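You operate a simulated robot arm through the tools that you are given. There is no shell and no other tool. Be economical: measure what you need, move in short steps, check, and stop when the job is done.

Carry out the task below with a simulated two-armed robot. There is one attempt and no reset: what you move stays moved.

## Task
Hold the green frame steady and swap its card for the yellow-tab one.
Fine: the old card goes into the orange slot of the slotted stand; shut the catch again.

The check looks at the end state, three seconds after you hand in, the way a careful person would. Anything else that was tipped, shoved, dropped, spilled or broken makes it a failure.

## Robot
Two 6-joint arms with two-finger parallel grippers on one trunk, on a base that drives. Base frame: it is fixed to the floor where the robot stands at the start and does not move with it; the origin is under the middle of the robot, x ahead of it, y to its left, z up. Readings come in mm, degrees, newtons and seconds.
The left shoulder is at the start at [70, 166, 1445], the right one opposite. With the tool pointing down near the work surface each hand reaches from about 340 to 780 mm from the robot's upright axis, wherever it stands, measured 20 degrees to its own side. Places, roughly: catch of the green frame [500, 0, 1000]; orange slot of the slotted stand [500, -200, 800]; green frame [500, 100, 800]. Payload 3.91 kg a hand.
The tool frame of a hand sits at the grasp point between the pads (the TCP): z along the fingers, y along the line on which they close. The tips reach 30 mm beyond it. The gripper opens to 110 mm. The fingers are 20 mm wide and 10 mm thick; the gripper's body (48 by 112 mm) begins 55 mm behind the TCP.
Orientation is that of the tool frame in the base frame, as a unit quaternion [w, x, y, z]. With the fingers straight down and closing along the base's y, the tool's x points along the base's -x, its y along +y and its z along -z.

## Interface
- The arms move only by the tool drive_tool. It takes "left_increments", "right_increments" or both (then of equal length, played together; a hand with none holds still); each is a list of rows, each an object (a shift or turn left out is 0, a gripper value left out holds the last) with "turn": the turn, a rotation vector about the tool's x, y, z in degrees, a list of three; "linear": the shift along the tool's x, y, z in mm, a list of three; "gripper": the opening, from 0 (shut) to 1 (fully open). In form: [{"turn": [wx, wy, wz], "linear": [tx, ty, tz], "gripper": gripper}, ...]. A call has 1 to 20 rows; each row is the pose to reach, as a shift and turn from the pose commanded when the call began, along the tool's axes at that moment. Each row takes 0.2 s and may step no farther than 50 mm and 8.6 degrees from the row before; otherwise, or with a gripper value out of range, the whole call is refused. Where a pose cannot be reached the arm comes as near as it can. A force on the tool above 40 N (or 10 N above the force at the start of the call, whichever is more), or a blocked arm, ends the call early, and 0.2 s more pass. Each finger travels about 108 mm/s and halts on what it meets, pressing with about 31 N; the grip force reading is that of the motor and also rises with nothing between the fingers. The clock runs only during rows and for 0.2 s after the last one: add rows that repeat a pose to give the fingers time. It gives the time, the measured TCP pose, the force on the tool (base axes), the opening and the grip force at its end, in the units of the frame above (readings bear some noise), and new pictures: "pictures" is both (left out), scene, wrist or none (wrist: the cameras of the hands that moved).
- Cameras (640 x 400 px; columns grow to the right, rows downward): "scene" is now at [120.6, 3.1, 1644.2]; the picture's right is [0.04, -1.00, 0.00], its down [-0.84, -0.04, -0.54] and it looks along [0.54, 0.02, -0.84] (base axes); focal length 291 px, centre (320, 200). "left" rides on the left gripper at [-36, 0, -57] in its tool frame; the picture's right is [0.00, -1.00, 0.00], its down [0.97, 0.00, -0.24] and it looks along [0.24, 0.00, 0.97] (tool axes); focal length 218 px, centre (320, 200). "right" rides on the right gripper at [-36, 0, -57] in its tool frame; the picture's right is [0.00, -1.00, 0.00], its down [0.97, 0.00, -0.24] and it looks along [0.24, 0.00, 0.97] (tool axes); focal length 218 px, centre (320, 200). There is no depth. A picture from a camera that has moved, and an enlarged one, comes with that camera's place and axes in the base frame and with its lens.
- move_column(by): slides the trunk up (or, below 0, down) by that many mm; the arms and the scene camera ride with it, the base frame stays. It gives what a move gives, with no picture.
- steer(legs): drives the robot by 1 to 6 legs, each [ahead, left, turn to the left] in mm, mm and degrees, along the robot's own axes; the way and the turn of a leg run together, so that a leg with both is an arc; at most 1500 mm and 180 degrees a leg. The arms and the cameras ride along, it lands a little off, and it stops where it bumps. It gives what a move gives, and a new picture of the scene camera.
- turn_head(pan, tilt): turns the head with the scene camera to pan (to the left, within 86 degrees either way) and tilt (down, from -29 to 69), counted from straight ahead of the robot. It gives what a move gives, and a new picture of the scene camera.
- zoom(camera, box): a new picture of the part [left, top, right, bottom] of that camera's present view, enlarged. It takes no simulated time.
- close_job(): hands the job in; it is judged then, once.

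Go step by step. Nothing tells you exact positions but the pictures and the camera data: compare them with the known pose of the tool, close in by small moves and look again before you grip or let go. The budget is 120 turns and 170 pictures, counting those below and the enlarged ones. Unless the task says otherwise, let go and move clear before handing in, and close with one line.

The tools are called after ">>>" by a JSON object that holds its "method" and its "body". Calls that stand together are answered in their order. drive_tool: Moves the arms, as the interface text tells. Its arguments: {"type":"object","properties":{"left_increments":{"type":"array","items":{"type":"object","properties":{"turn":{"type":"array","items":{"type":"number"}},"linear":{"type":"array","items":{"type":"number"}},"gripper":{"type":"number"}}}},"right_increments":{"type":"array","items":{"type":"object","properties":{"turn":{"type":"array","items":{"type":"number"}},"linear":{"type":"array","items":{"type":"number"}},"gripper":{"type":"number"}}}},"pictures":{"type":"string","enum":["both","scene","wrist","none"]}},"required":[]} The other tools are called the same way: move_column (by) slides the trunk up or down; steer (legs) drives the base; turn_head (pan, tilt) turns the head that bears the scene camera; zoom (camera, box) takes an enlarged picture of a part of a camera's view; close_job () hands the job in.

At the start:

```text
clock: 0.0
left_position: [544.0, 211.0, 999.8]
left_ee_rot: [0.0, 0.0, 1.0, -0.001]
left_contact_force: [0.4, -0.3, 0.0]
left_grip_width: 110.1
left_grip_force: 0.0
right_position: [551.0, -269.6, 999.9]
right_ee_rot: [0.0, -0.001, 1.0, 0.0]
right_contact_force: [-0.5, 0.6, -0.5]
right_grip_width: 110.2
right_grip_force: 0.1
trunk travel left (down, up): [-940.0, 0.0]
robot x, y, heading: [-0.0, 2.0, 0.0]
head pan, tilt: [2.5, 57.0]
```

scene: 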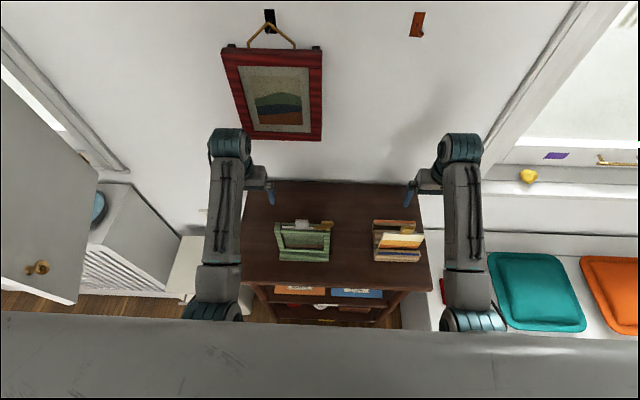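
right: 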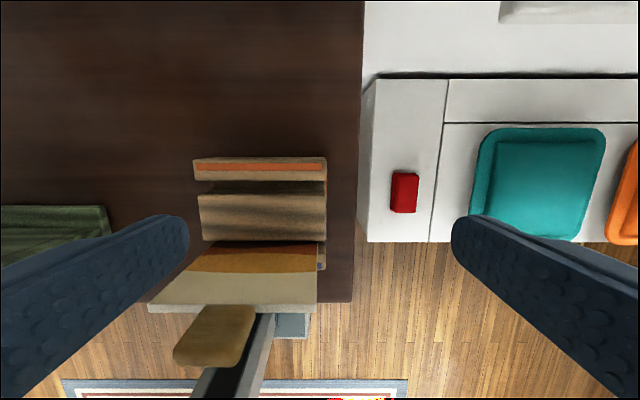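
left: 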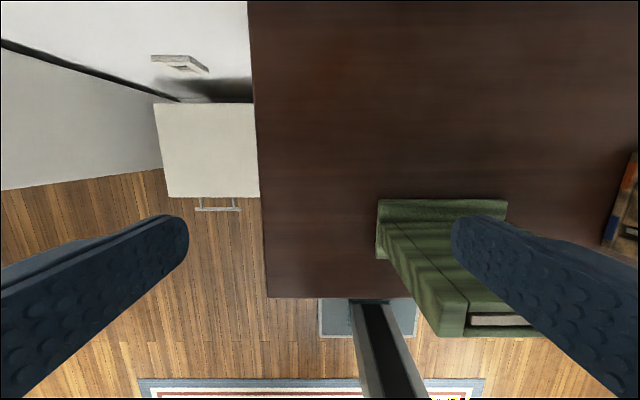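

I see the green frame on the left and the slotted stand on the right, both on the dark table. I'll enlarge both before moving.

>>> {"method": "zoom", "body": {"camera": "scene", "box": [260, 205, 350, 270]}}

>>> {"method": "zoom", "body": {"camera": "scene", "box": [355, 205, 445, 270]}}

>>> {"method": "zoom", "body": {"camera": "right", "box": [140, 140, 360, 380]}}

```text
6.15 times, centred on (305, 238) of scene
camera zoom: at [120.6, 3.1, 1644.2], right [0.04, -1.0, 0.0], down [-0.84, -0.04, -0.54], along [0.54, 0.02, -0.84], focal length 1792 px, centre (412, -31)
```

zoom: 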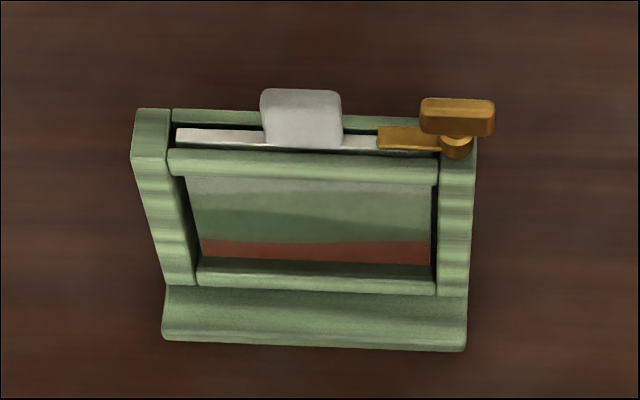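

```text
6.15 times, centred on (400, 238) of scene
camera zoom: at [120.6, 3.1, 1644.2], right [0.04, -1.0, 0.0], down [-0.84, -0.04, -0.54], along [0.54, 0.02, -0.84], focal length 1792 px, centre (-172, -31)
```

zoom: 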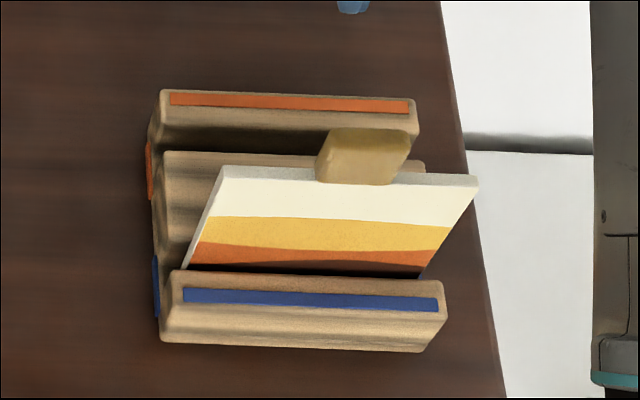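

```text
1.67 times, centred on (250, 260) of right
camera zoom: at [586.1, -268.9, 1056.2], right [0.0, -1.0, 0.0], down [-0.97, 0.0, 0.24], along [-0.24, 0.0, -0.97], focal length 364 px, centre (437, 100)
```

zoom: 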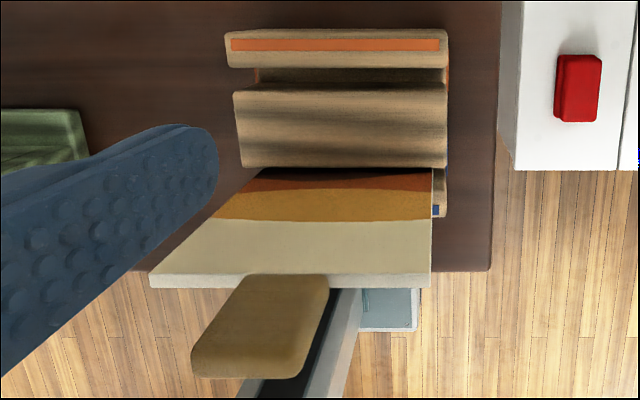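

The frame stands upright about y −13 to 137, with its foot at x 440–515. The old card has the grey tab and the catch sits on the right top corner. The yellow-tab card is in the blue slot and the orange slot is empty. I'll move both wrist cameras for better views.

>>> {"method": "drive_tool", "body": {"left_increments": [{"linear": [0, 0, -40]}, {"linear": [0, -40, -80]}, {"linear": [0, -80, -120]}, {"linear": [40, -110, -140]}, {"linear": [70, -140, -140]}], "right_increments": [{"linear": [0, 0, -40]}, {"linear": [0, 0, -80]}, {"linear": [0, 20, -120]}, {"linear": [40, 40, -140]}, {"linear": [70, 50, -140]}], "pictures": "wrist"}}

```text
refused: row 2 steps farther than a row can; nothing moved
```

The step was too long, so I'll use smaller ones.

>>> {"method": "drive_tool", "body": {"left_increments": [{"linear": [0, 0, -40]}, {"linear": [0, -20, -80]}, {"linear": [0, -45, -120]}, {"linear": [0, -75, -140]}, {"linear": [30, -110, -140]}, {"linear": [60, -140, -140]}], "right_increments": [{"linear": [0, 0, -40]}, {"linear": [0, 0, -80]}, {"linear": [0, 20, -120]}, {"linear": [20, 30, -140]}, {"linear": [50, 45, -140]}, {"linear": [60, 50, -140]}], "pictures": "wrist"}}

```text
clock: 1.3
left_position: [562.2, 183.9, 1040.1]
left_ee_rot: [0.016, -0.029, 0.996, 0.08]
left_contact_force: [-0.4, 1.3, -1.2]
left_grip_width: 109.9
left_grip_force: 0.1
left hand out of reach, approached as far as the arm can: row 1, 2, 3, 4, 5, 6
right_position: [572.7, -237.3, 1018.6]
right_ee_rot: [0.003, 0.001, 1.0, -0.003]
right_contact_force: [0.7, 0.0, 0.6]
right_grip_width: 110.0
right_grip_force: 0.1
right hand out of reach, approached as far as the arm can: row 1, 2, 3, 4, 5, 6
trunk travel left (down, up): [-940.0, 0.0]
robot x, y, heading: [-3.3, 1.6, 0.1]
head pan, tilt: [2.5, 57.0]
stopped in row 6 (left hand): the arm was blocked; the commanded pose is now the measured one
camera right: at [607.7, -235.9, 1076.1], right [0.0, -1.0, 0.0], down [-0.97, 0.0, 0.23], along [-0.23, 0.0, -0.97], focal length 218 px, centre (320, 200)
camera left: at [595.4, 174.9, 1098.1], right [0.06, -0.99, -0.16], down [-0.98, -0.09, 0.2], along [-0.21, 0.14, -0.97], focal length 218 px, centre (320, 200)
```

right: 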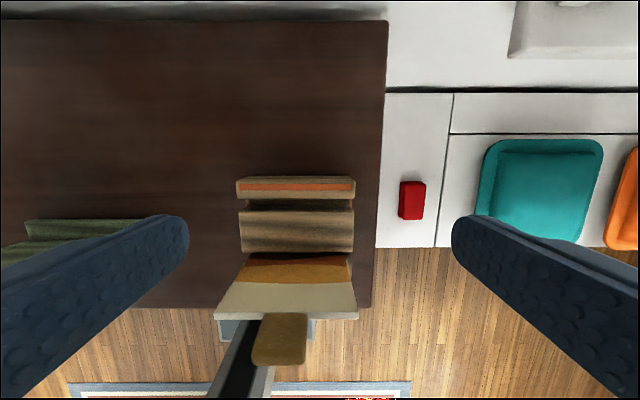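
left: 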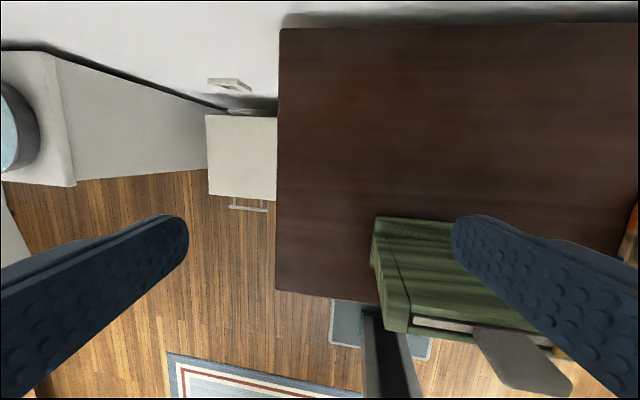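

The hands are too folded to go higher this close in. I'll raise them while reaching forward, then drive back so I have headroom.

>>> {"method": "drive_tool", "body": {"left_increments": [{"linear": [-40, 0, 0]}, {"linear": [-70, 20, -30]}, {"linear": [-90, 20, -60]}, {"linear": [-90, 20, -60]}], "right_increments": [{"linear": [-40, 0, 0]}, {"linear": [-70, 0, -30]}, {"linear": [-90, 0, -60]}, {"linear": [-90, 0, -60]}], "pictures": "none"}}

```text
clock: 2.3
left_position: [662.2, 190.2, 1089.0]
left_ee_rot: [0.017, -0.029, 0.996, 0.079]
left_contact_force: [0.5, -0.8, 0.1]
left_grip_width: 110.0
left_grip_force: 0.0
left hand out of reach, approached as far as the arm can: row 2, 3, 4
right_position: [666.7, -238.5, 1075.4]
right_ee_rot: [0.003, 0.0, 1.0, -0.001]
right_contact_force: [-0.4, -0.6, 0.1]
right_grip_width: 109.9
right_grip_force: 0.0
right hand out of reach, approached as far as the arm can: row 3, 4
trunk travel left (down, up): [-940.0, 0.0]
robot x, y, heading: [-1.2, 0.2, 0.0]
head pan, tilt: [2.5, 57.0]
```

Now I'll back the base up 200 mm.

>>> {"method": "steer", "body": {"legs": [[-200, 0, 0]]}}

```text
clock: 3.8
left_position: [467.4, 193.1, 1087.3]
left_ee_rot: [0.016, -0.03, 0.996, 0.079]
left_contact_force: [1.3, 0.5, -0.2]
left_grip_width: 109.8
left_grip_force: 0.1
right_position: [473.2, -236.2, 1072.1]
right_ee_rot: [0.002, -0.001, 1.0, -0.001]
right_contact_force: [0.4, 0.1, -0.1]
right_grip_width: 109.8
right_grip_force: 0.0
trunk travel left (down, up): [-940.0, 0.0]
robot x, y, heading: [-197.1, -0.0, -0.1]
head pan, tilt: [2.5, 57.0]
camera scene: at [-70.5, 3.2, 1643.7], right [0.05, -1.0, 0.0], down [-0.84, -0.04, -0.54], along [0.54, 0.03, -0.84], focal length 291 px, centre (320, 200)
```

scene: 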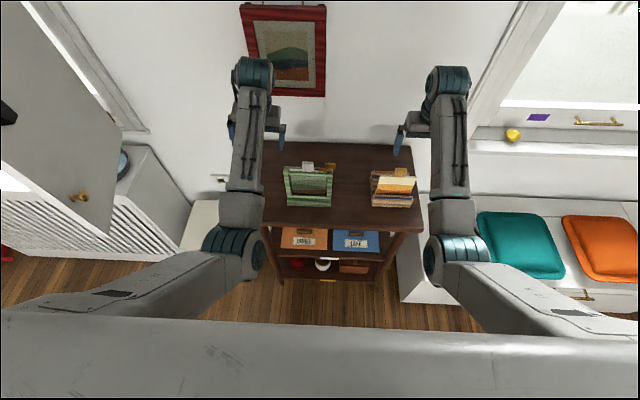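

>>> {"method": "zoom", "body": {"camera": "scene", "box": [270, 150, 350, 210]}}

>>> {"method": "zoom", "body": {"camera": "scene", "box": [355, 155, 435, 215]}}

>>> {"method": "drive_tool", "body": {"left_increments": [{"linear": [20, -50, 0]}, {"linear": [20, -95, 10]}, {"linear": [20, -125, 10]}], "right_increments": [{"linear": [-50, 20, 0]}, {"linear": [-90, 30, 0]}, {"linear": [-90, 30, 0]}], "pictures": "wrist"}}

```text
6.67 times, centred on (310, 180) of scene
camera zoom: at [-70.5, 3.2, 1643.7], right [0.05, -1.0, 0.0], down [-0.84, -0.04, -0.54], along [0.54, 0.03, -0.84], focal length 1942 px, centre (387, 333)
```

zoom: 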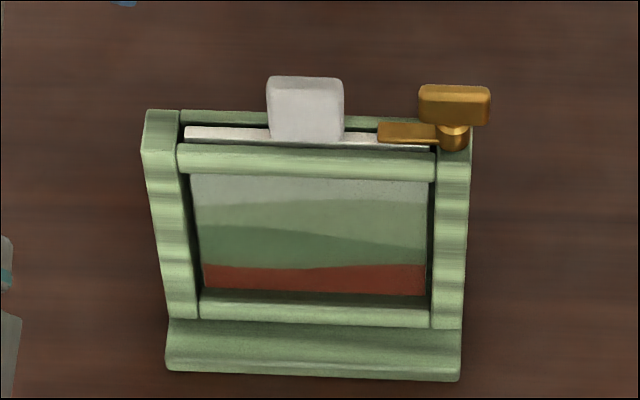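

```text
6.67 times, centred on (395, 185) of scene
camera zoom: at [-70.5, 3.2, 1643.7], right [0.05, -1.0, 0.0], down [-0.84, -0.04, -0.54], along [0.54, 0.03, -0.84], focal length 1942 px, centre (-180, 300)
```

zoom: 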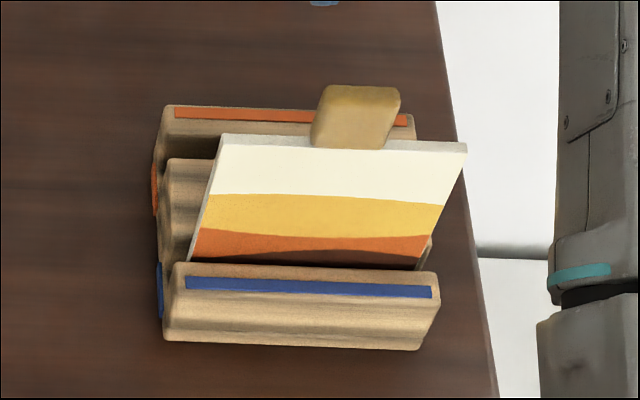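

```text
refused: row 1 steps farther than a row can; nothing moved
```

From the two scene views: the frame top is at z≈968, its tab is at about (478, 64, 970–1000), and the knob is at about (474, 0, 982–998). The yellow tab is at about (480, −208, 952–982). I'll take wrist views from above.

>>> {"method": "drive_tool", "body": {"left_increments": [{"linear": [0, -45, 0]}, {"linear": [0, -85, 5]}, {"linear": [0, -85, 5]}], "right_increments": [{"linear": [-20, 15, 0]}, {"linear": [-40, 30, 0]}, {"linear": [-40, 30, 0]}], "pictures": "wrist"}}

```text
clock: 4.6
left_position: [469.2, 109.5, 1069.0]
left_ee_rot: [0.018, -0.03, 0.996, 0.08]
left_contact_force: [0.0, -0.3, -0.5]
left_grip_width: 110.0
left_grip_force: 0.0
right_position: [507.9, -204.9, 1076.9]
right_ee_rot: [0.005, -0.002, 1.0, -0.001]
right_contact_force: [-0.1, 0.0, 0.4]
right_grip_width: 110.1
right_grip_force: 0.0
trunk travel left (down, up): [-940.0, 0.0]
robot x, y, heading: [-193.4, 1.2, 0.3]
head pan, tilt: [2.5, 57.0]
camera right: at [543.2, -204.2, 1133.5], right [0.0, -1.0, 0.0], down [-0.97, 0.0, 0.23], along [-0.23, 0.0, -0.97], focal length 218 px, centre (320, 200)
camera left: at [502.3, 103.1, 1127.2], right [0.06, -0.99, -0.16], down [-0.98, -0.09, 0.2], along [-0.21, 0.14, -0.97], focal length 218 px, centre (320, 200)
```

right: 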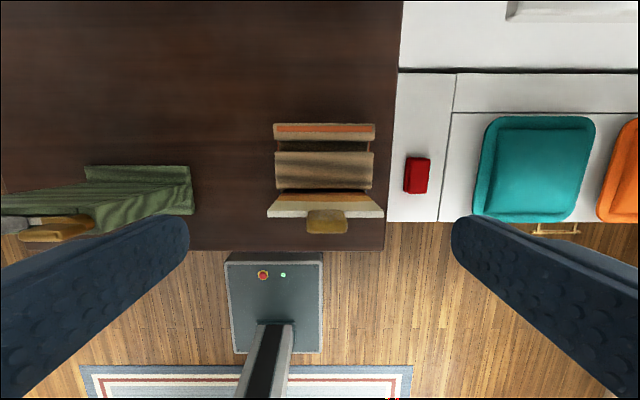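
left: 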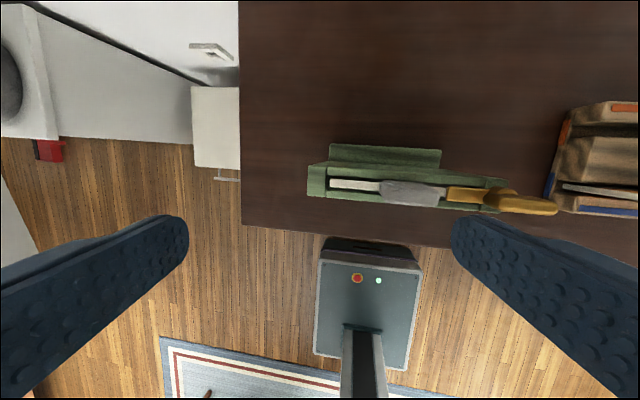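

>>> {"method": "zoom", "body": {"camera": "left", "box": [295, 130, 455, 230]}}

>>> {"method": "zoom", "body": {"camera": "right", "box": [250, 110, 410, 250]}}

>>> {"method": "zoom", "body": {"camera": "left", "box": [425, 160, 575, 230]}}

```text
4.00 times, centred on (375, 180) of left
camera zoom: at [502.3, 103.1, 1127.2], right [0.06, -0.99, -0.16], down [-0.98, -0.09, 0.2], along [-0.21, 0.14, -0.97], focal length 873 px, centre (100, 280)
```

zoom: 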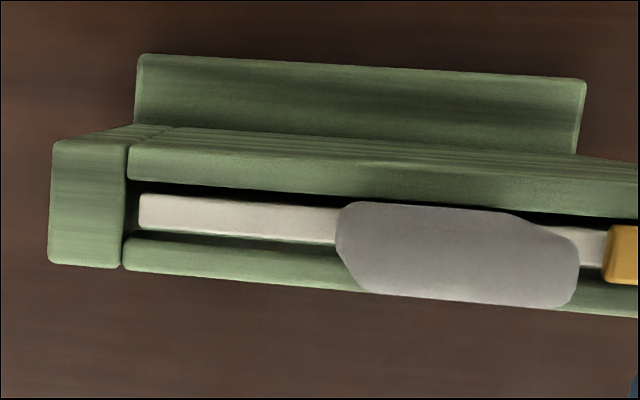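

```text
2.86 times, centred on (330, 180) of right
camera zoom: at [543.2, -204.2, 1133.5], right [0.0, -1.0, 0.0], down [-0.97, 0.0, 0.23], along [-0.23, 0.0, -0.97], focal length 624 px, centre (291, 257)
```

zoom: 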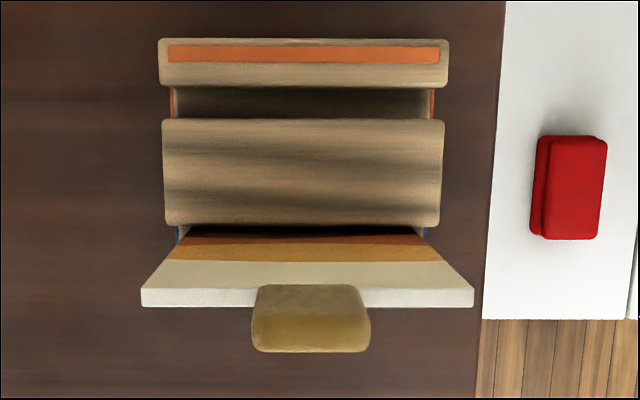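

```text
4.27 times, centred on (500, 195) of left
camera zoom: at [502.3, 103.1, 1127.2], right [0.06, -0.99, -0.16], down [-0.98, -0.09, 0.2], along [-0.21, 0.14, -0.97], focal length 931 px, centre (-448, 221)
```

zoom: 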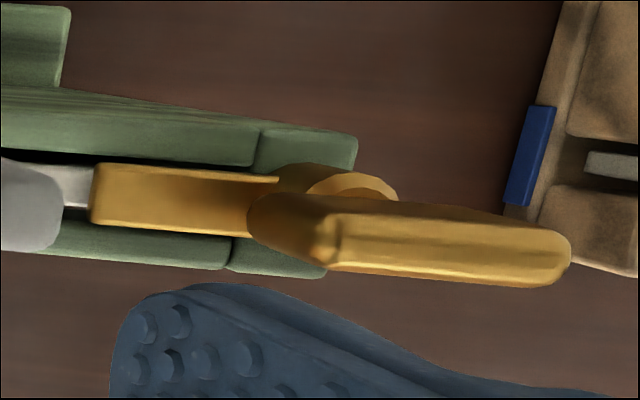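

The frame's stile is about 24 mm thick in x. I'll swing the left hand to a 45° approach from the left, closing along x, and keep clear of the frame.

>>> {"method": "drive_tool", "body": {"left_increments": [{"linear": [-4, 39, 9], "turn": [3.5, -3.1, 6.5]}, {"linear": [-8, 78, 19], "turn": [6.9, -6.1, 13.1]}, {"linear": [-12, 117, 29], "turn": [10.4, -9.2, 19.6]}, {"linear": [-12, 117, 29], "turn": [13.9, -12.2, 26.1]}, {"linear": [-12, 117, 29], "turn": [17.3, -15.3, 32.7]}, {"linear": [-12, 117, 29], "turn": [20.8, -18.4, 39.2]}, {"linear": [-12, 117, 29], "turn": [24.3, -21.4, 45.7]}, {"linear": [-12, 117, 29], "turn": [27.8, -24.5, 52.2]}, {"linear": [-12, 117, 29], "turn": [31.2, -27.6, 58.8]}, {"linear": [-12, 117, 29], "turn": [34.7, -30.6, 65.3]}, {"linear": [-12, 117, 29], "turn": [38.2, -33.7, 71.8]}, {"linear": [-12, 117, 29], "turn": [41.6, -36.7, 78.4]}, {"linear": [-12, 117, 29], "turn": [45.1, -39.8, 84.9]}], "pictures": "both"}}

```text
clock: 7.4
left_position: [475.5, 230.0, 1061.1]
left_ee_rot: [0.271, 0.652, 0.654, -0.272]
left_contact_force: [-0.3, -0.5, 0.4]
left_grip_width: 110.1
left_grip_force: 0.0
right_position: [510.3, -203.8, 1076.0]
right_ee_rot: [0.004, -0.002, 1.0, -0.001]
right_contact_force: [-0.4, 0.2, -0.2]
right_grip_width: 109.8
right_grip_force: 0.1
trunk travel left (down, up): [-940.0, 0.0]
robot x, y, heading: [-196.3, 0.3, 0.4]
head pan, tilt: [2.5, 57.0]
camera scene: at [-75.4, 3.4, 1644.2], right [0.05, -1.0, 0.0], down [-0.84, -0.04, -0.54], along [0.54, 0.03, -0.84], focal length 291 px, centre (320, 200)
camera left: at [475.1, 245.2, 1126.6], right [-1.0, 0.0, 0.0], down [0.0, 0.85, -0.52], along [0.0, -0.52, -0.85], focal length 218 px, centre (320, 200)
```

scene: 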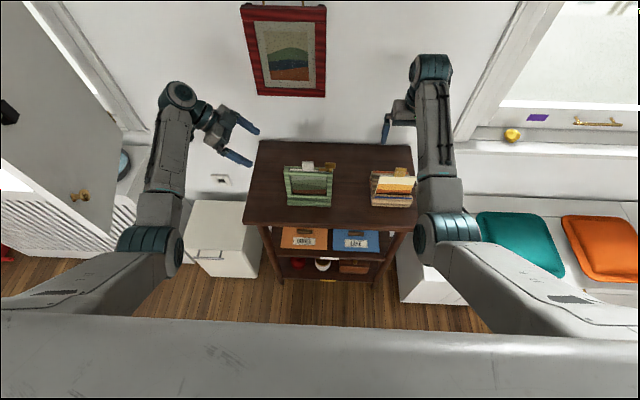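
left: 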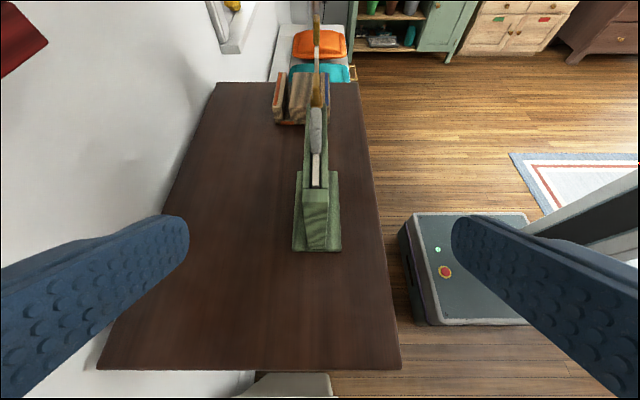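

>>> {"method": "zoom", "body": {"camera": "left", "box": [240, 60, 400, 260]}}

```text
2.00 times, centred on (320, 160) of left
camera zoom: at [475.1, 245.2, 1126.6], right [-1.0, 0.0, 0.0], down [0.0, 0.85, -0.52], along [0.0, -0.52, -0.85], focal length 436 px, centre (320, 280)
```

zoom: 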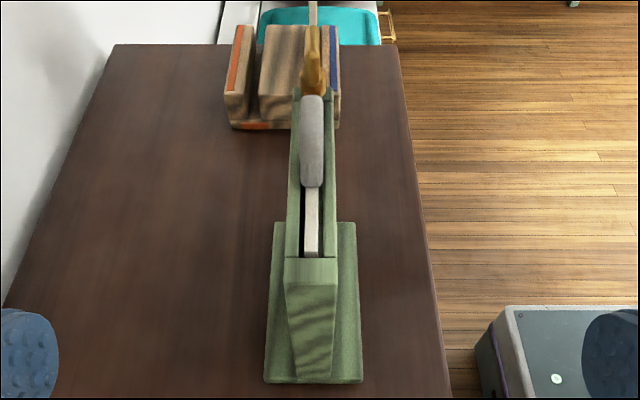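

The frame is centred at x≈479. I'll bring the left hand in along its approach with the fingers half open, straddling the left stile.

>>> {"method": "drive_tool", "body": {"left_increments": [{"linear": [27, 3.5, 0], "gripper": 0.6}, {"linear": [27, 3.5, 45]}, {"linear": [27, 3.5, 90]}, {"linear": [27, 3.5, 125]}, {"linear": [27, 3.5, 145]}, {"linear": [27, 3.5, 145]}], "pictures": "both"}}

```text
clock: 8.8
left_position: [479.1, 147.2, 939.3]
left_ee_rot: [0.271, 0.652, 0.655, -0.271]
left_contact_force: [0.5, -0.4, -1.0]
left_grip_width: 66.1
left_grip_force: 0.1
right_position: [509.6, -206.1, 1076.0]
right_ee_rot: [0.004, -0.001, 1.0, -0.001]
right_contact_force: [0.9, -0.4, -1.0]
right_grip_width: 110.1
right_grip_force: 0.1
trunk travel left (down, up): [-940.0, 0.0]
robot x, y, heading: [-198.0, -0.7, 0.2]
head pan, tilt: [2.5, 57.0]
camera scene: at [-76.0, 2.8, 1644.2], right [0.05, -1.0, 0.0], down [-0.84, -0.04, -0.54], along [0.54, 0.03, -0.84], focal length 291 px, centre (320, 200)
camera left: at [478.1, 162.1, 1005.6], right [-1.0, 0.0, 0.0], down [0.0, 0.86, -0.52], along [0.0, -0.52, -0.86], focal length 218 px, centre (320, 200)
```

scene: 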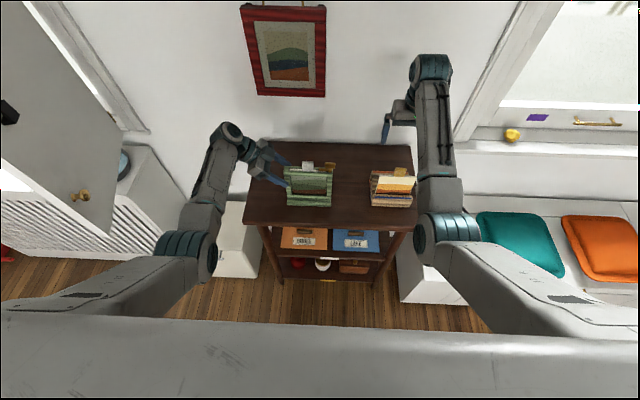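
left: 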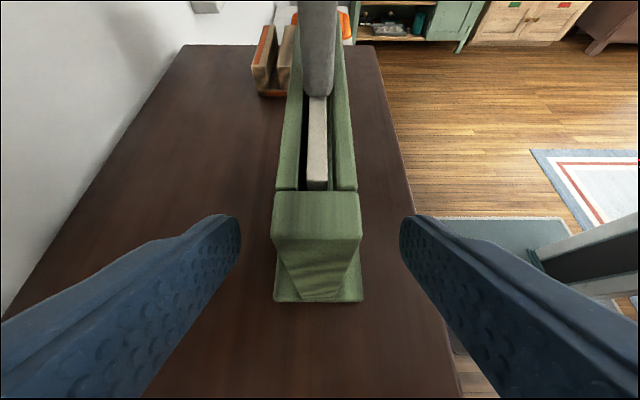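

The hand is well centred on the stile. I'll advance 18 mm and close gently.

>>> {"method": "drive_tool", "body": {"left_increments": [{"linear": [0, 0.5, 10]}, {"linear": [0, 0.5, 18]}, {"linear": [0, 0.5, 18], "gripper": 0.3}, {"linear": [0, 0.5, 18], "gripper": 0.22}, {"linear": [0, 0.5, 18], "gripper": 0.1}, {"linear": [0, 0.5, 18], "gripper": 0.1}], "pictures": "wrist"}}

```text
clock: 10.2
left_position: [479.5, 134.7, 927.3]
left_ee_rot: [0.271, 0.651, 0.655, -0.272]
left_contact_force: [0.9, 0.2, 0.4]
left_grip_width: 25.9
left_grip_force: 31.1
right_position: [509.3, -205.8, 1075.8]
right_ee_rot: [0.004, -0.002, 1.0, -0.001]
right_contact_force: [-0.5, 1.4, 0.2]
right_grip_width: 110.1
right_grip_force: 0.1
trunk travel left (down, up): [-940.0, 0.0]
robot x, y, heading: [-197.0, 0.9, 0.0]
head pan, tilt: [2.5, 57.0]
camera left: at [478.7, 149.4, 993.0], right [-1.0, 0.0, 0.0], down [0.0, 0.86, -0.52], along [0.0, -0.52, -0.86], focal length 218 px, centre (320, 200)
```

left: 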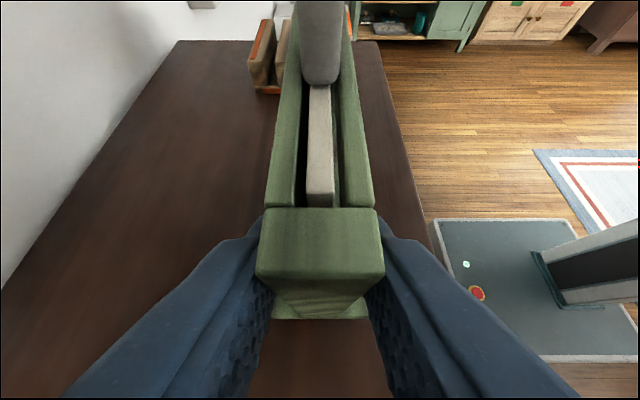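

The frame is held. Now I'll rotate the right hand 90° so it closes along x, and bring it near the knob, high up, for a look.

>>> {"method": "drive_tool", "body": {"right_increments": [{"linear": [3, 14, 0], "turn": [0, 0, 8]}, {"linear": [6, 28, 0], "turn": [0, 0, 16]}, {"linear": [9, 42, 0], "turn": [0, 0, 24]}, {"linear": [12, 56, 0], "turn": [0, 0, 32]}, {"linear": [15, 70, 0], "turn": [0, 0, 40]}, {"linear": [18, 84, 0], "turn": [0, 0, 48]}, {"linear": [21, 98, 0], "turn": [0, 0, 56]}, {"linear": [24, 112, 0], "turn": [0, 0, 64]}, {"linear": [27, 126, 0], "turn": [0, 0, 72]}, {"linear": [30, 140, 0], "turn": [0, 0, 80]}, {"linear": [30, 150, 0], "turn": [0, 0, 88]}, {"linear": [30, 160, 0], "turn": [0, 0, 90]}], "pictures": "both"}}

```text
clock: 12.8
left_position: [479.7, 135.3, 927.2]
left_ee_rot: [0.27, 0.652, 0.654, -0.272]
left_contact_force: [1.8, -0.1, 1.9]
left_grip_width: 26.0
left_grip_force: 30.8
right_position: [481.3, -45.5, 1075.2]
right_ee_rot: [0.005, 0.706, 0.708, 0.002]
right_contact_force: [0.9, -0.9, 0.2]
right_grip_width: 110.1
right_grip_force: 0.0
trunk travel left (down, up): [-940.0, 0.0]
robot x, y, heading: [-196.6, 2.3, 0.1]
head pan, tilt: [2.5, 57.0]
camera scene: at [-76.1, 3.6, 1644.2], right [0.05, -1.0, 0.0], down [-0.84, -0.04, -0.54], along [0.54, 0.03, -0.84], focal length 291 px, centre (320, 200)
camera right: at [479.7, -81.5, 1132.4], right [-1.0, 0.0, -0.01], down [0.0, 0.97, 0.24], along [0.01, 0.24, -0.97], focal length 218 px, centre (320, 200)
```

scene: 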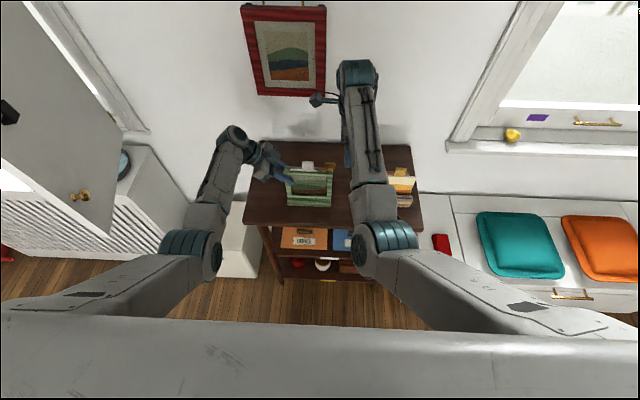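
right: 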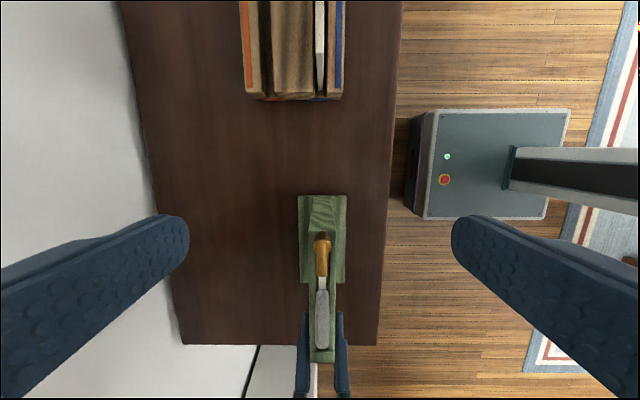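

>>> {"method": "zoom", "body": {"camera": "right", "box": [280, 190, 370, 360]}}

>>> {"method": "zoom", "body": {"camera": "right", "box": [220, 0, 380, 110]}}

```text
2.35 times, centred on (325, 275) of right
camera zoom: at [479.7, -81.5, 1132.4], right [-1.0, 0.0, -0.01], down [0.0, 0.97, 0.24], along [0.01, 0.24, -0.97], focal length 514 px, centre (308, 24)
```

zoom: 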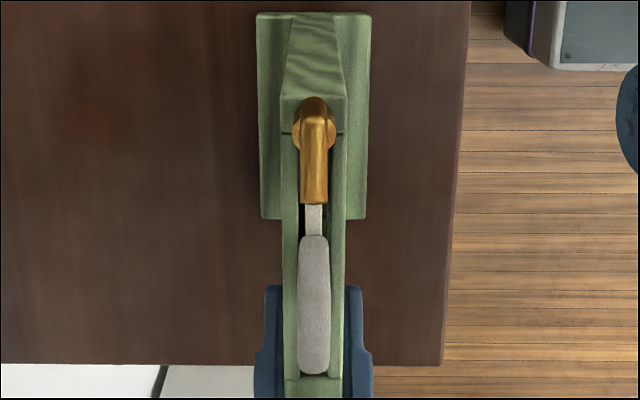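

```text
3.64 times, centred on (300, 55) of right
camera zoom: at [479.7, -81.5, 1132.4], right [-1.0, 0.0, -0.01], down [0.0, 0.97, 0.24], along [0.01, 0.24, -0.97], focal length 794 px, centre (393, 727)
```

zoom: 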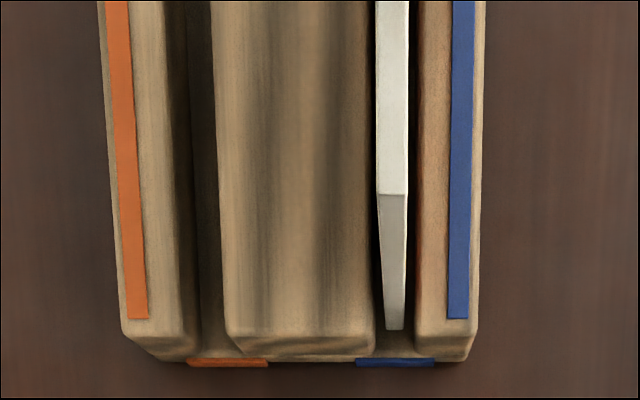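

The knob lies along y, about 10 mm thick, at x≈479 and y≈−6. I'll move above it with a smaller opening and look again.

>>> {"method": "drive_tool", "body": {"right_increments": [{"linear": [20, -1, 0], "gripper": 0.5}, {"linear": [39, -2, 15], "gripper": 0.4}, {"linear": [39, -2, 35]}, {"linear": [39, -2, 35]}], "pictures": "wrist"}}

>>> {"method": "zoom", "body": {"camera": "right", "box": [240, 200, 400, 350]}}

>>> {"method": "zoom", "body": {"camera": "left", "box": [240, 0, 400, 120]}}

>>> {"method": "zoom", "body": {"camera": "scene", "box": [270, 140, 390, 215]}}

```text
clock: 13.8
left_position: [479.7, 134.0, 928.1]
left_ee_rot: [0.27, 0.653, 0.654, -0.272]
left_contact_force: [0.7, 0.7, 1.3]
left_grip_width: 25.7
left_grip_force: 30.9
right_position: [487.3, -27.8, 1043.5]
right_ee_rot: [0.016, 0.713, 0.701, -0.002]
right_contact_force: [0.2, 1.1, -0.3]
right_grip_width: 44.0
right_grip_force: 0.0
trunk travel left (down, up): [-940.0, 0.0]
robot x, y, heading: [-199.6, 2.0, 0.1]
head pan, tilt: [2.5, 57.0]
camera right: at [485.2, -62.7, 1100.9], right [-1.0, 0.02, -0.02], down [0.01, 0.98, 0.21], along [0.02, 0.21, -0.98], focal length 218 px, centre (320, 200)
```

right: 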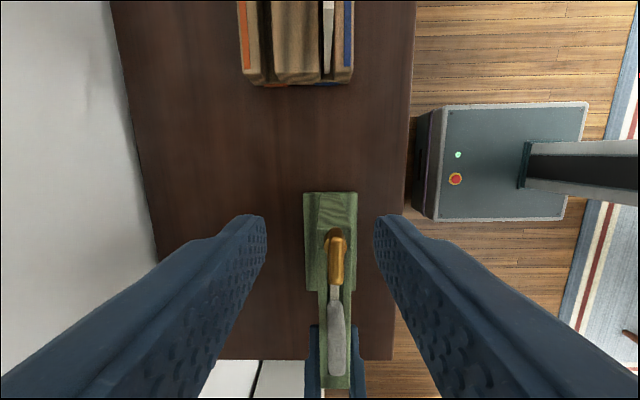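

```text
2.67 times, centred on (320, 275) of right
camera zoom: at [485.2, -62.7, 1100.9], right [-1.0, 0.02, -0.02], down [0.01, 0.98, 0.21], along [0.02, 0.21, -0.98], focal length 582 px, centre (320, 0)
```

zoom: 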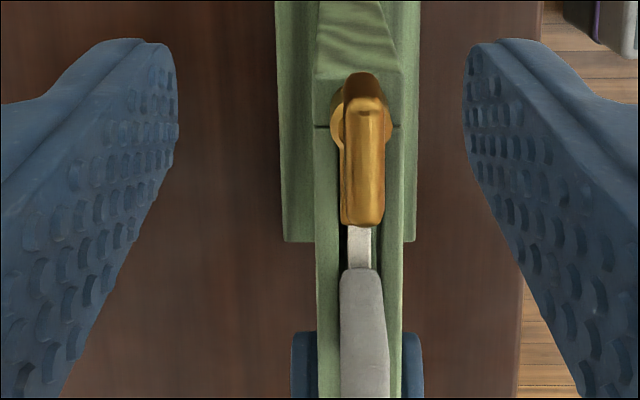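

```text
3.33 times, centred on (320, 60) of left
camera zoom: at [478.3, 149.4, 993.0], right [-1.0, 0.0, 0.0], down [0.0, 0.86, -0.52], along [0.0, -0.52, -0.86], focal length 728 px, centre (320, 667)
```

zoom: 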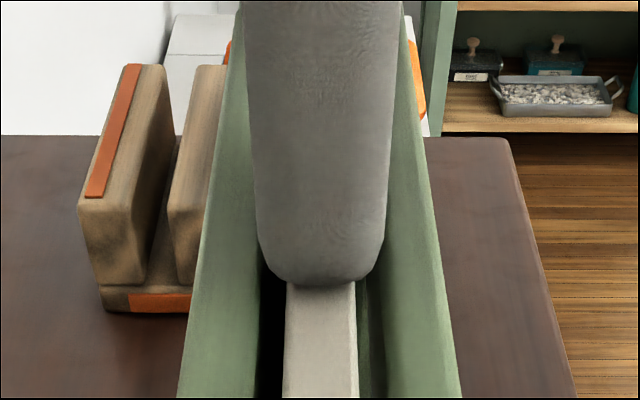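

```text
5.33 times, centred on (330, 178) of scene
camera zoom: at [-76.3, 3.2, 1644.3], right [0.05, -1.0, 0.0], down [-0.84, -0.04, -0.54], along [0.54, 0.03, -0.84], focal length 1554 px, centre (267, 320)
```

zoom: 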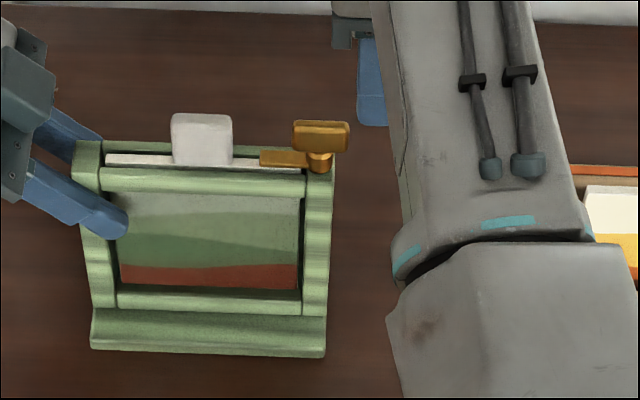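

The right hand is short of its goal, so I'll check whether it is still settling.

>>> {"method": "drive_tool", "body": {"right_increments": [{"linear": [0, 0, 0]}, {"linear": [0, 0, 0]}, {"linear": [0, 0, 0]}], "pictures": "none"}}

```text
clock: 14.6
left_position: [479.1, 133.8, 926.8]
left_ee_rot: [0.271, 0.652, 0.654, -0.273]
left_contact_force: [-0.8, 0.0, 0.9]
left_grip_width: 25.7
left_grip_force: 30.5
right_position: [487.1, -28.4, 1042.5]
right_ee_rot: [0.015, 0.713, 0.701, -0.002]
right_contact_force: [-0.3, -0.2, 0.6]
right_grip_width: 44.3
right_grip_force: 0.0
trunk travel left (down, up): [-940.0, 0.0]
robot x, y, heading: [-199.2, -0.5, 0.4]
head pan, tilt: [2.5, 57.0]
```

>>> {"method": "drive_tool", "body": {"right_increments": [{"linear": [10, -3, 0]}, {"linear": [21, -7, 0]}, {"linear": [21, -7, 0]}], "pictures": "none"}}

```text
clock: 15.4
left_position: [480.0, 133.5, 926.6]
left_ee_rot: [0.27, 0.652, 0.654, -0.272]
left_contact_force: [-1.6, -0.3, 0.1]
left_grip_width: 26.0
left_grip_force: 31.4
right_position: [486.0, -25.8, 1032.8]
right_ee_rot: [0.016, 0.715, 0.699, -0.008]
right_contact_force: [0.4, 0.6, -0.6]
right_grip_width: 44.1
right_grip_force: 0.0
right hand out of reach, approached as far as the arm can: row 1, 2, 3
trunk travel left (down, up): [-940.0, 0.0]
robot x, y, heading: [-196.6, -0.2, 0.1]
head pan, tilt: [2.5, 57.0]
```

This wrist yaw is at its limit here. I'll back off and use the opposite yaw, with the camera on the +y side.

>>> {"method": "drive_tool", "body": {"right_increments": [{"linear": [-10, 0, -20]}, {"linear": [-20, 0, -40], "turn": [0, 0, -8]}, {"linear": [-20, 0, -40], "turn": [0, 0, -16]}, {"linear": [-20, 0, -40], "turn": [0, 0, -24]}, {"linear": [-20, 0, -40], "turn": [0, 0, -32]}, {"linear": [-20, 0, -40], "turn": [0, 0, -40]}, {"linear": [-20, 0, -40], "turn": [0, 0, -48]}, {"linear": [-20, 0, -40], "turn": [0, 0, -56]}, {"linear": [-20, 0, -40], "turn": [0, 0, -64]}, {"linear": [-20, 0, -40], "turn": [0, 0, -72]}, {"linear": [-20, 0, -40], "turn": [0, 0, -80]}, {"linear": [-20, 0, -40], "turn": [0, 0, -88]}, {"linear": [-20, 0, -40], "turn": [0, 0, -88]}], "pictures": "none"}}

```text
clock: 18.2
left_position: [478.5, 133.7, 926.8]
left_ee_rot: [0.27, 0.652, 0.654, -0.272]
left_contact_force: [0.2, 0.1, 0.4]
left_grip_width: 25.8
left_grip_force: 31.1
right_position: [483.8, -35.4, 1076.8]
right_ee_rot: [0.007, 0.024, 1.0, -0.011]
right_contact_force: [0.5, -0.4, 0.8]
right_grip_width: 43.9
right_grip_force: 0.0
trunk travel left (down, up): [-940.0, 0.0]
robot x, y, heading: [-197.1, -0.0, 0.3]
head pan, tilt: [2.5, 57.0]
```

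>>> {"method": "drive_tool", "body": {"right_increments": [{"linear": [0, 0, 0], "turn": [-0.15, 0, -8.4]}, {"linear": [0, 0, 0], "turn": [-0.3, -0.1, -16.8]}, {"linear": [0, 0, 0], "turn": [-0.4, -0.1, -25.3]}, {"linear": [0, 5, 0], "turn": [-0.6, -0.1, -33.7]}, {"linear": [0, 10, 0], "turn": [-0.7, -0.2, -42.1]}, {"linear": [0, 15, 0], "turn": [-0.9, -0.2, -50.5]}, {"linear": [3, 20, 0], "turn": [-1.0, -0.2, -59]}, {"linear": [5, 25, 5], "turn": [-1.2, -0.3, -67.4]}, {"linear": [5, 29, 10], "turn": [-1.3, -0.3, -75.8]}, {"linear": [5, 29, 15], "turn": [-1.5, -0.3, -84.3]}, {"linear": [5, 29, 26], "turn": [-1.6, -0.4, -92.7]}, {"linear": [5, 29, 26], "turn": [-1.6, -0.4, -92.7]}], "pictures": "wrist"}}

>>> {"method": "zoom", "body": {"camera": "right", "box": [240, 200, 400, 350]}}

```text
clock: 20.8
left_position: [479.2, 135.9, 925.9]
left_ee_rot: [0.27, 0.652, 0.654, -0.272]
left_contact_force: [0.0, 0.5, 0.6]
left_grip_width: 25.9
left_grip_force: 30.6
right_position: [488.5, -17.0, 1051.4]
right_ee_rot: [0.001, -0.706, 0.709, -0.004]
right_contact_force: [1.0, 0.4, 0.1]
right_grip_width: 43.8
right_grip_force: 0.0
right hand out of reach, approached as far as the arm can: row 7, 8, 9, 10, 11, 12
trunk travel left (down, up): [-940.0, 0.0]
robot x, y, heading: [-200.9, -4.4, 0.3]
head pan, tilt: [2.5, 57.0]
camera right: at [488.6, 19.6, 1107.9], right [1.0, 0.0, 0.01], down [-0.01, -0.97, 0.24], along [0.01, -0.24, -0.97], focal length 218 px, centre (320, 200)
```

right: 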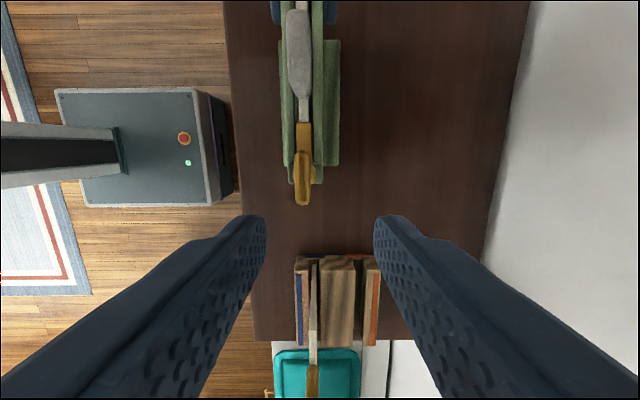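

```text
2.67 times, centred on (320, 275) of right
camera zoom: at [488.6, 19.6, 1107.9], right [1.0, 0.0, 0.01], down [-0.01, -0.97, 0.24], along [0.01, -0.24, -0.97], focal length 582 px, centre (320, 0)
```

zoom: 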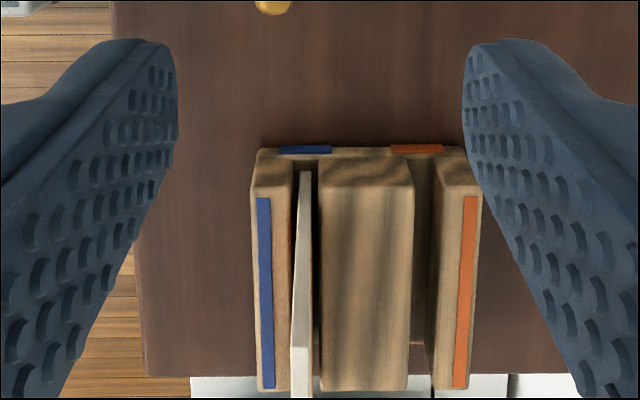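

The right arm cannot reach inward as far as y≈0. I'll release the frame, back the left hand off, and shift the base about 100 mm left so the frame sits between both arms.

>>> {"method": "drive_tool", "body": {"left_increments": [{"gripper": 0.3}, {"gripper": 0.5}, {"gripper": 0.6}, {"linear": [0, 0, -40], "gripper": 0.6}, {"linear": [0, 0, -85], "gripper": 0.6}, {"linear": [0, 0, -130], "gripper": 0.6}, {"linear": [0, 0, -150], "gripper": 0.6}], "right_increments": [{"linear": [0, 0, 0]}, {"linear": [0, 0, 0]}, {"linear": [15, 0, 0]}, {"linear": [40, 0, 0]}, {"linear": [70, 0, -10]}, {"linear": [90, 0, -20]}, {"linear": [90, 0, -20]}], "pictures": "scene"}}

```text
clock: 22.4
left_position: [477.6, 244.3, 1029.8]
left_ee_rot: [0.27, 0.652, 0.654, -0.272]
left_contact_force: [-0.1, 0.9, 0.8]
left_grip_width: 65.7
left_grip_force: 0.0
right_position: [482.3, -84.5, 1069.1]
right_ee_rot: [-0.005, 0.713, -0.701, -0.008]
right_contact_force: [0.2, -0.9, -1.1]
right_grip_width: 44.2
right_grip_force: 0.1
trunk travel left (down, up): [-940.0, 0.0]
robot x, y, heading: [-197.3, -0.8, 0.2]
head pan, tilt: [2.5, 57.0]
camera scene: at [-76.3, 4.8, 1644.2], right [0.05, -1.0, 0.0], down [-0.84, -0.04, -0.54], along [0.54, 0.03, -0.84], focal length 291 px, centre (320, 200)
```

scene: 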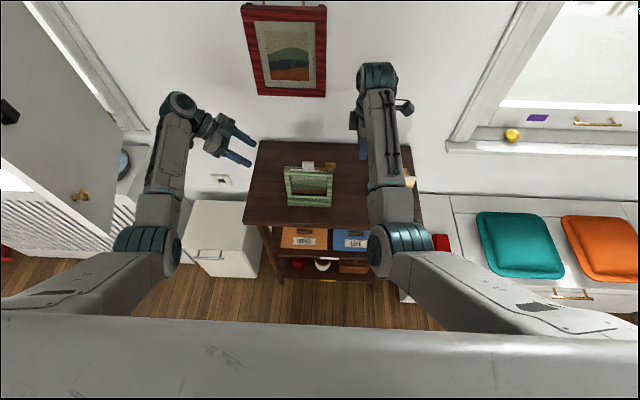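

>>> {"method": "steer", "body": {"legs": [[0, 110, 0]]}}

```text
clock: 23.6
left_position: [479.4, 350.3, 1030.9]
left_ee_rot: [0.269, 0.653, 0.654, -0.271]
left_contact_force: [0.1, 0.1, 0.5]
left_grip_width: 66.1
left_grip_force: 0.0
right_position: [481.3, 21.6, 1068.8]
right_ee_rot: [-0.007, 0.712, -0.702, -0.01]
right_contact_force: [-0.9, 0.4, -0.2]
right_grip_width: 44.0
right_grip_force: 0.1
trunk travel left (down, up): [-940.0, 0.0]
robot x, y, heading: [-200.9, 112.7, 0.4]
head pan, tilt: [2.5, 57.0]
camera scene: at [-76.7, 110.1, 1644.3], right [0.05, -1.0, 0.0], down [-0.84, -0.04, -0.54], along [0.54, 0.03, -0.84], focal length 291 px, centre (320, 200)
```

scene: 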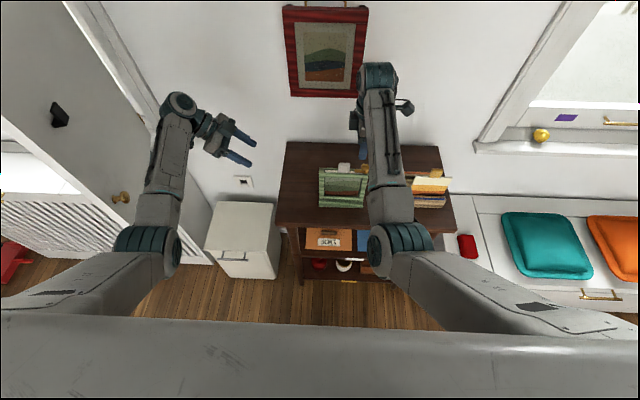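

Now I'll test the right hand's reach over the tab and bring the left hand back to its straddling pose.

>>> {"method": "drive_tool", "body": {"left_increments": [{"linear": [-40, 0, 10]}, {"linear": [-78, 0, 20]}, {"linear": [-78, 0, 68]}, {"linear": [-78, 0, 116]}, {"linear": [-78, 0, 164]}, {"linear": [-78, 0, 200]}, {"linear": [-78, 0, 205]}, {"linear": [-78, 0, 205]}], "right_increments": [{"linear": [-15, 0, 0]}, {"linear": [-30, 0, 0]}, {"linear": [-45, 0, 0]}, {"linear": [-45, 0, 0]}, {"linear": [-45, 0, 0]}, {"linear": [-45, 0, 0]}, {"linear": [-45, 0, 0]}, {"linear": [-45, 0, 0]}], "pictures": "wrist"}}

```text
clock: 25.4
left_position: [475.7, 151.4, 940.3]
left_ee_rot: [0.271, 0.653, 0.653, -0.272]
left_contact_force: [0.3, 0.5, 0.3]
left_grip_width: 65.7
left_grip_force: 0.0
right_position: [481.7, 69.0, 1070.5]
right_ee_rot: [-0.005, 0.712, -0.702, -0.009]
right_contact_force: [0.5, -0.1, -0.5]
right_grip_width: 44.0
right_grip_force: 0.1
trunk travel left (down, up): [-940.0, 0.0]
robot x, y, heading: [-195.7, 110.9, 0.1]
head pan, tilt: [2.5, 57.0]
camera right: at [480.1, 105.0, 1127.1], right [1.0, 0.01, 0.0], down [0.01, -0.98, 0.22], along [0.0, -0.22, -0.98], focal length 218 px, centre (320, 200)
camera left: at [475.5, 165.6, 1005.5], right [-1.0, 0.0, 0.0], down [0.0, 0.86, -0.52], along [0.0, -0.52, -0.86], focal length 218 px, centre (320, 200)
```

right: 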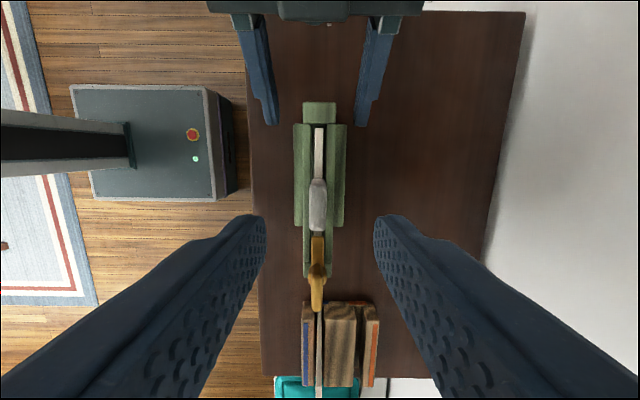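
left: 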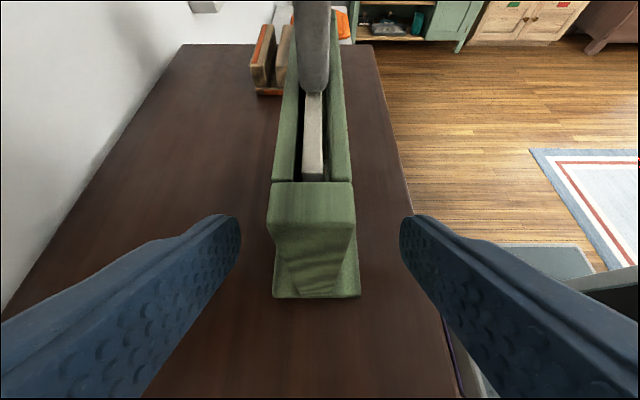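

Both arms reach now. I'll shift the left hand 3 mm in +x, advance and close.

>>> {"method": "drive_tool", "body": {"left_increments": [{"linear": [0, 3, 0]}, {"linear": [0, 3, 10]}, {"linear": [0, 3, 20]}, {"linear": [0, 3, 20], "gripper": 0.3}, {"linear": [0, 3, 20], "gripper": 0.22}, {"linear": [0, 3, 20], "gripper": 0.1}, {"linear": [0, 3, 20], "gripper": 0.1}], "pictures": "wrist"}}

>>> {"method": "zoom", "body": {"camera": "right", "box": [260, 90, 380, 320]}}

```text
clock: 27.0
left_position: [480.9, 138.0, 925.1]
left_ee_rot: [0.27, 0.652, 0.654, -0.272]
left_contact_force: [-0.1, 0.1, 0.1]
left_grip_width: 25.7
left_grip_force: 30.7
right_position: [481.3, 69.8, 1068.7]
right_ee_rot: [-0.005, 0.712, -0.702, -0.009]
right_contact_force: [-0.4, 0.7, -0.5]
right_grip_width: 44.0
right_grip_force: 0.1
trunk travel left (down, up): [-940.0, 0.0]
robot x, y, heading: [-197.5, 111.7, 0.2]
head pan, tilt: [2.5, 57.0]
camera left: at [480.7, 152.7, 991.5], right [-1.0, 0.0, 0.0], down [0.0, 0.86, -0.52], along [0.0, -0.52, -0.86], focal length 218 px, centre (320, 200)
```

left: 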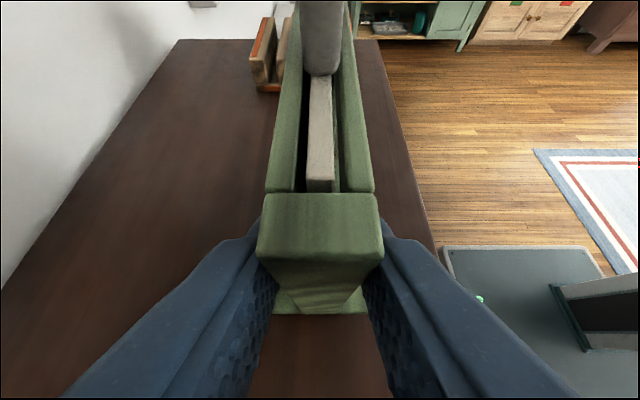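

```text
1.74 times, centred on (320, 205) of right
camera zoom: at [480.4, 105.5, 1126.8], right [1.0, 0.01, -0.01], down [0.01, -0.98, 0.22], along [0.0, -0.22, -0.98], focal length 380 px, centre (320, 191)
```

zoom: 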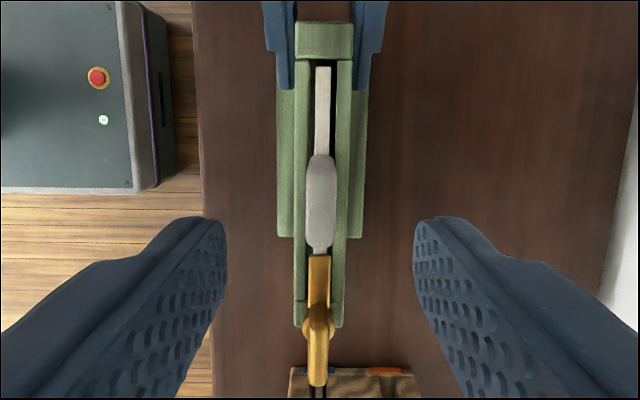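

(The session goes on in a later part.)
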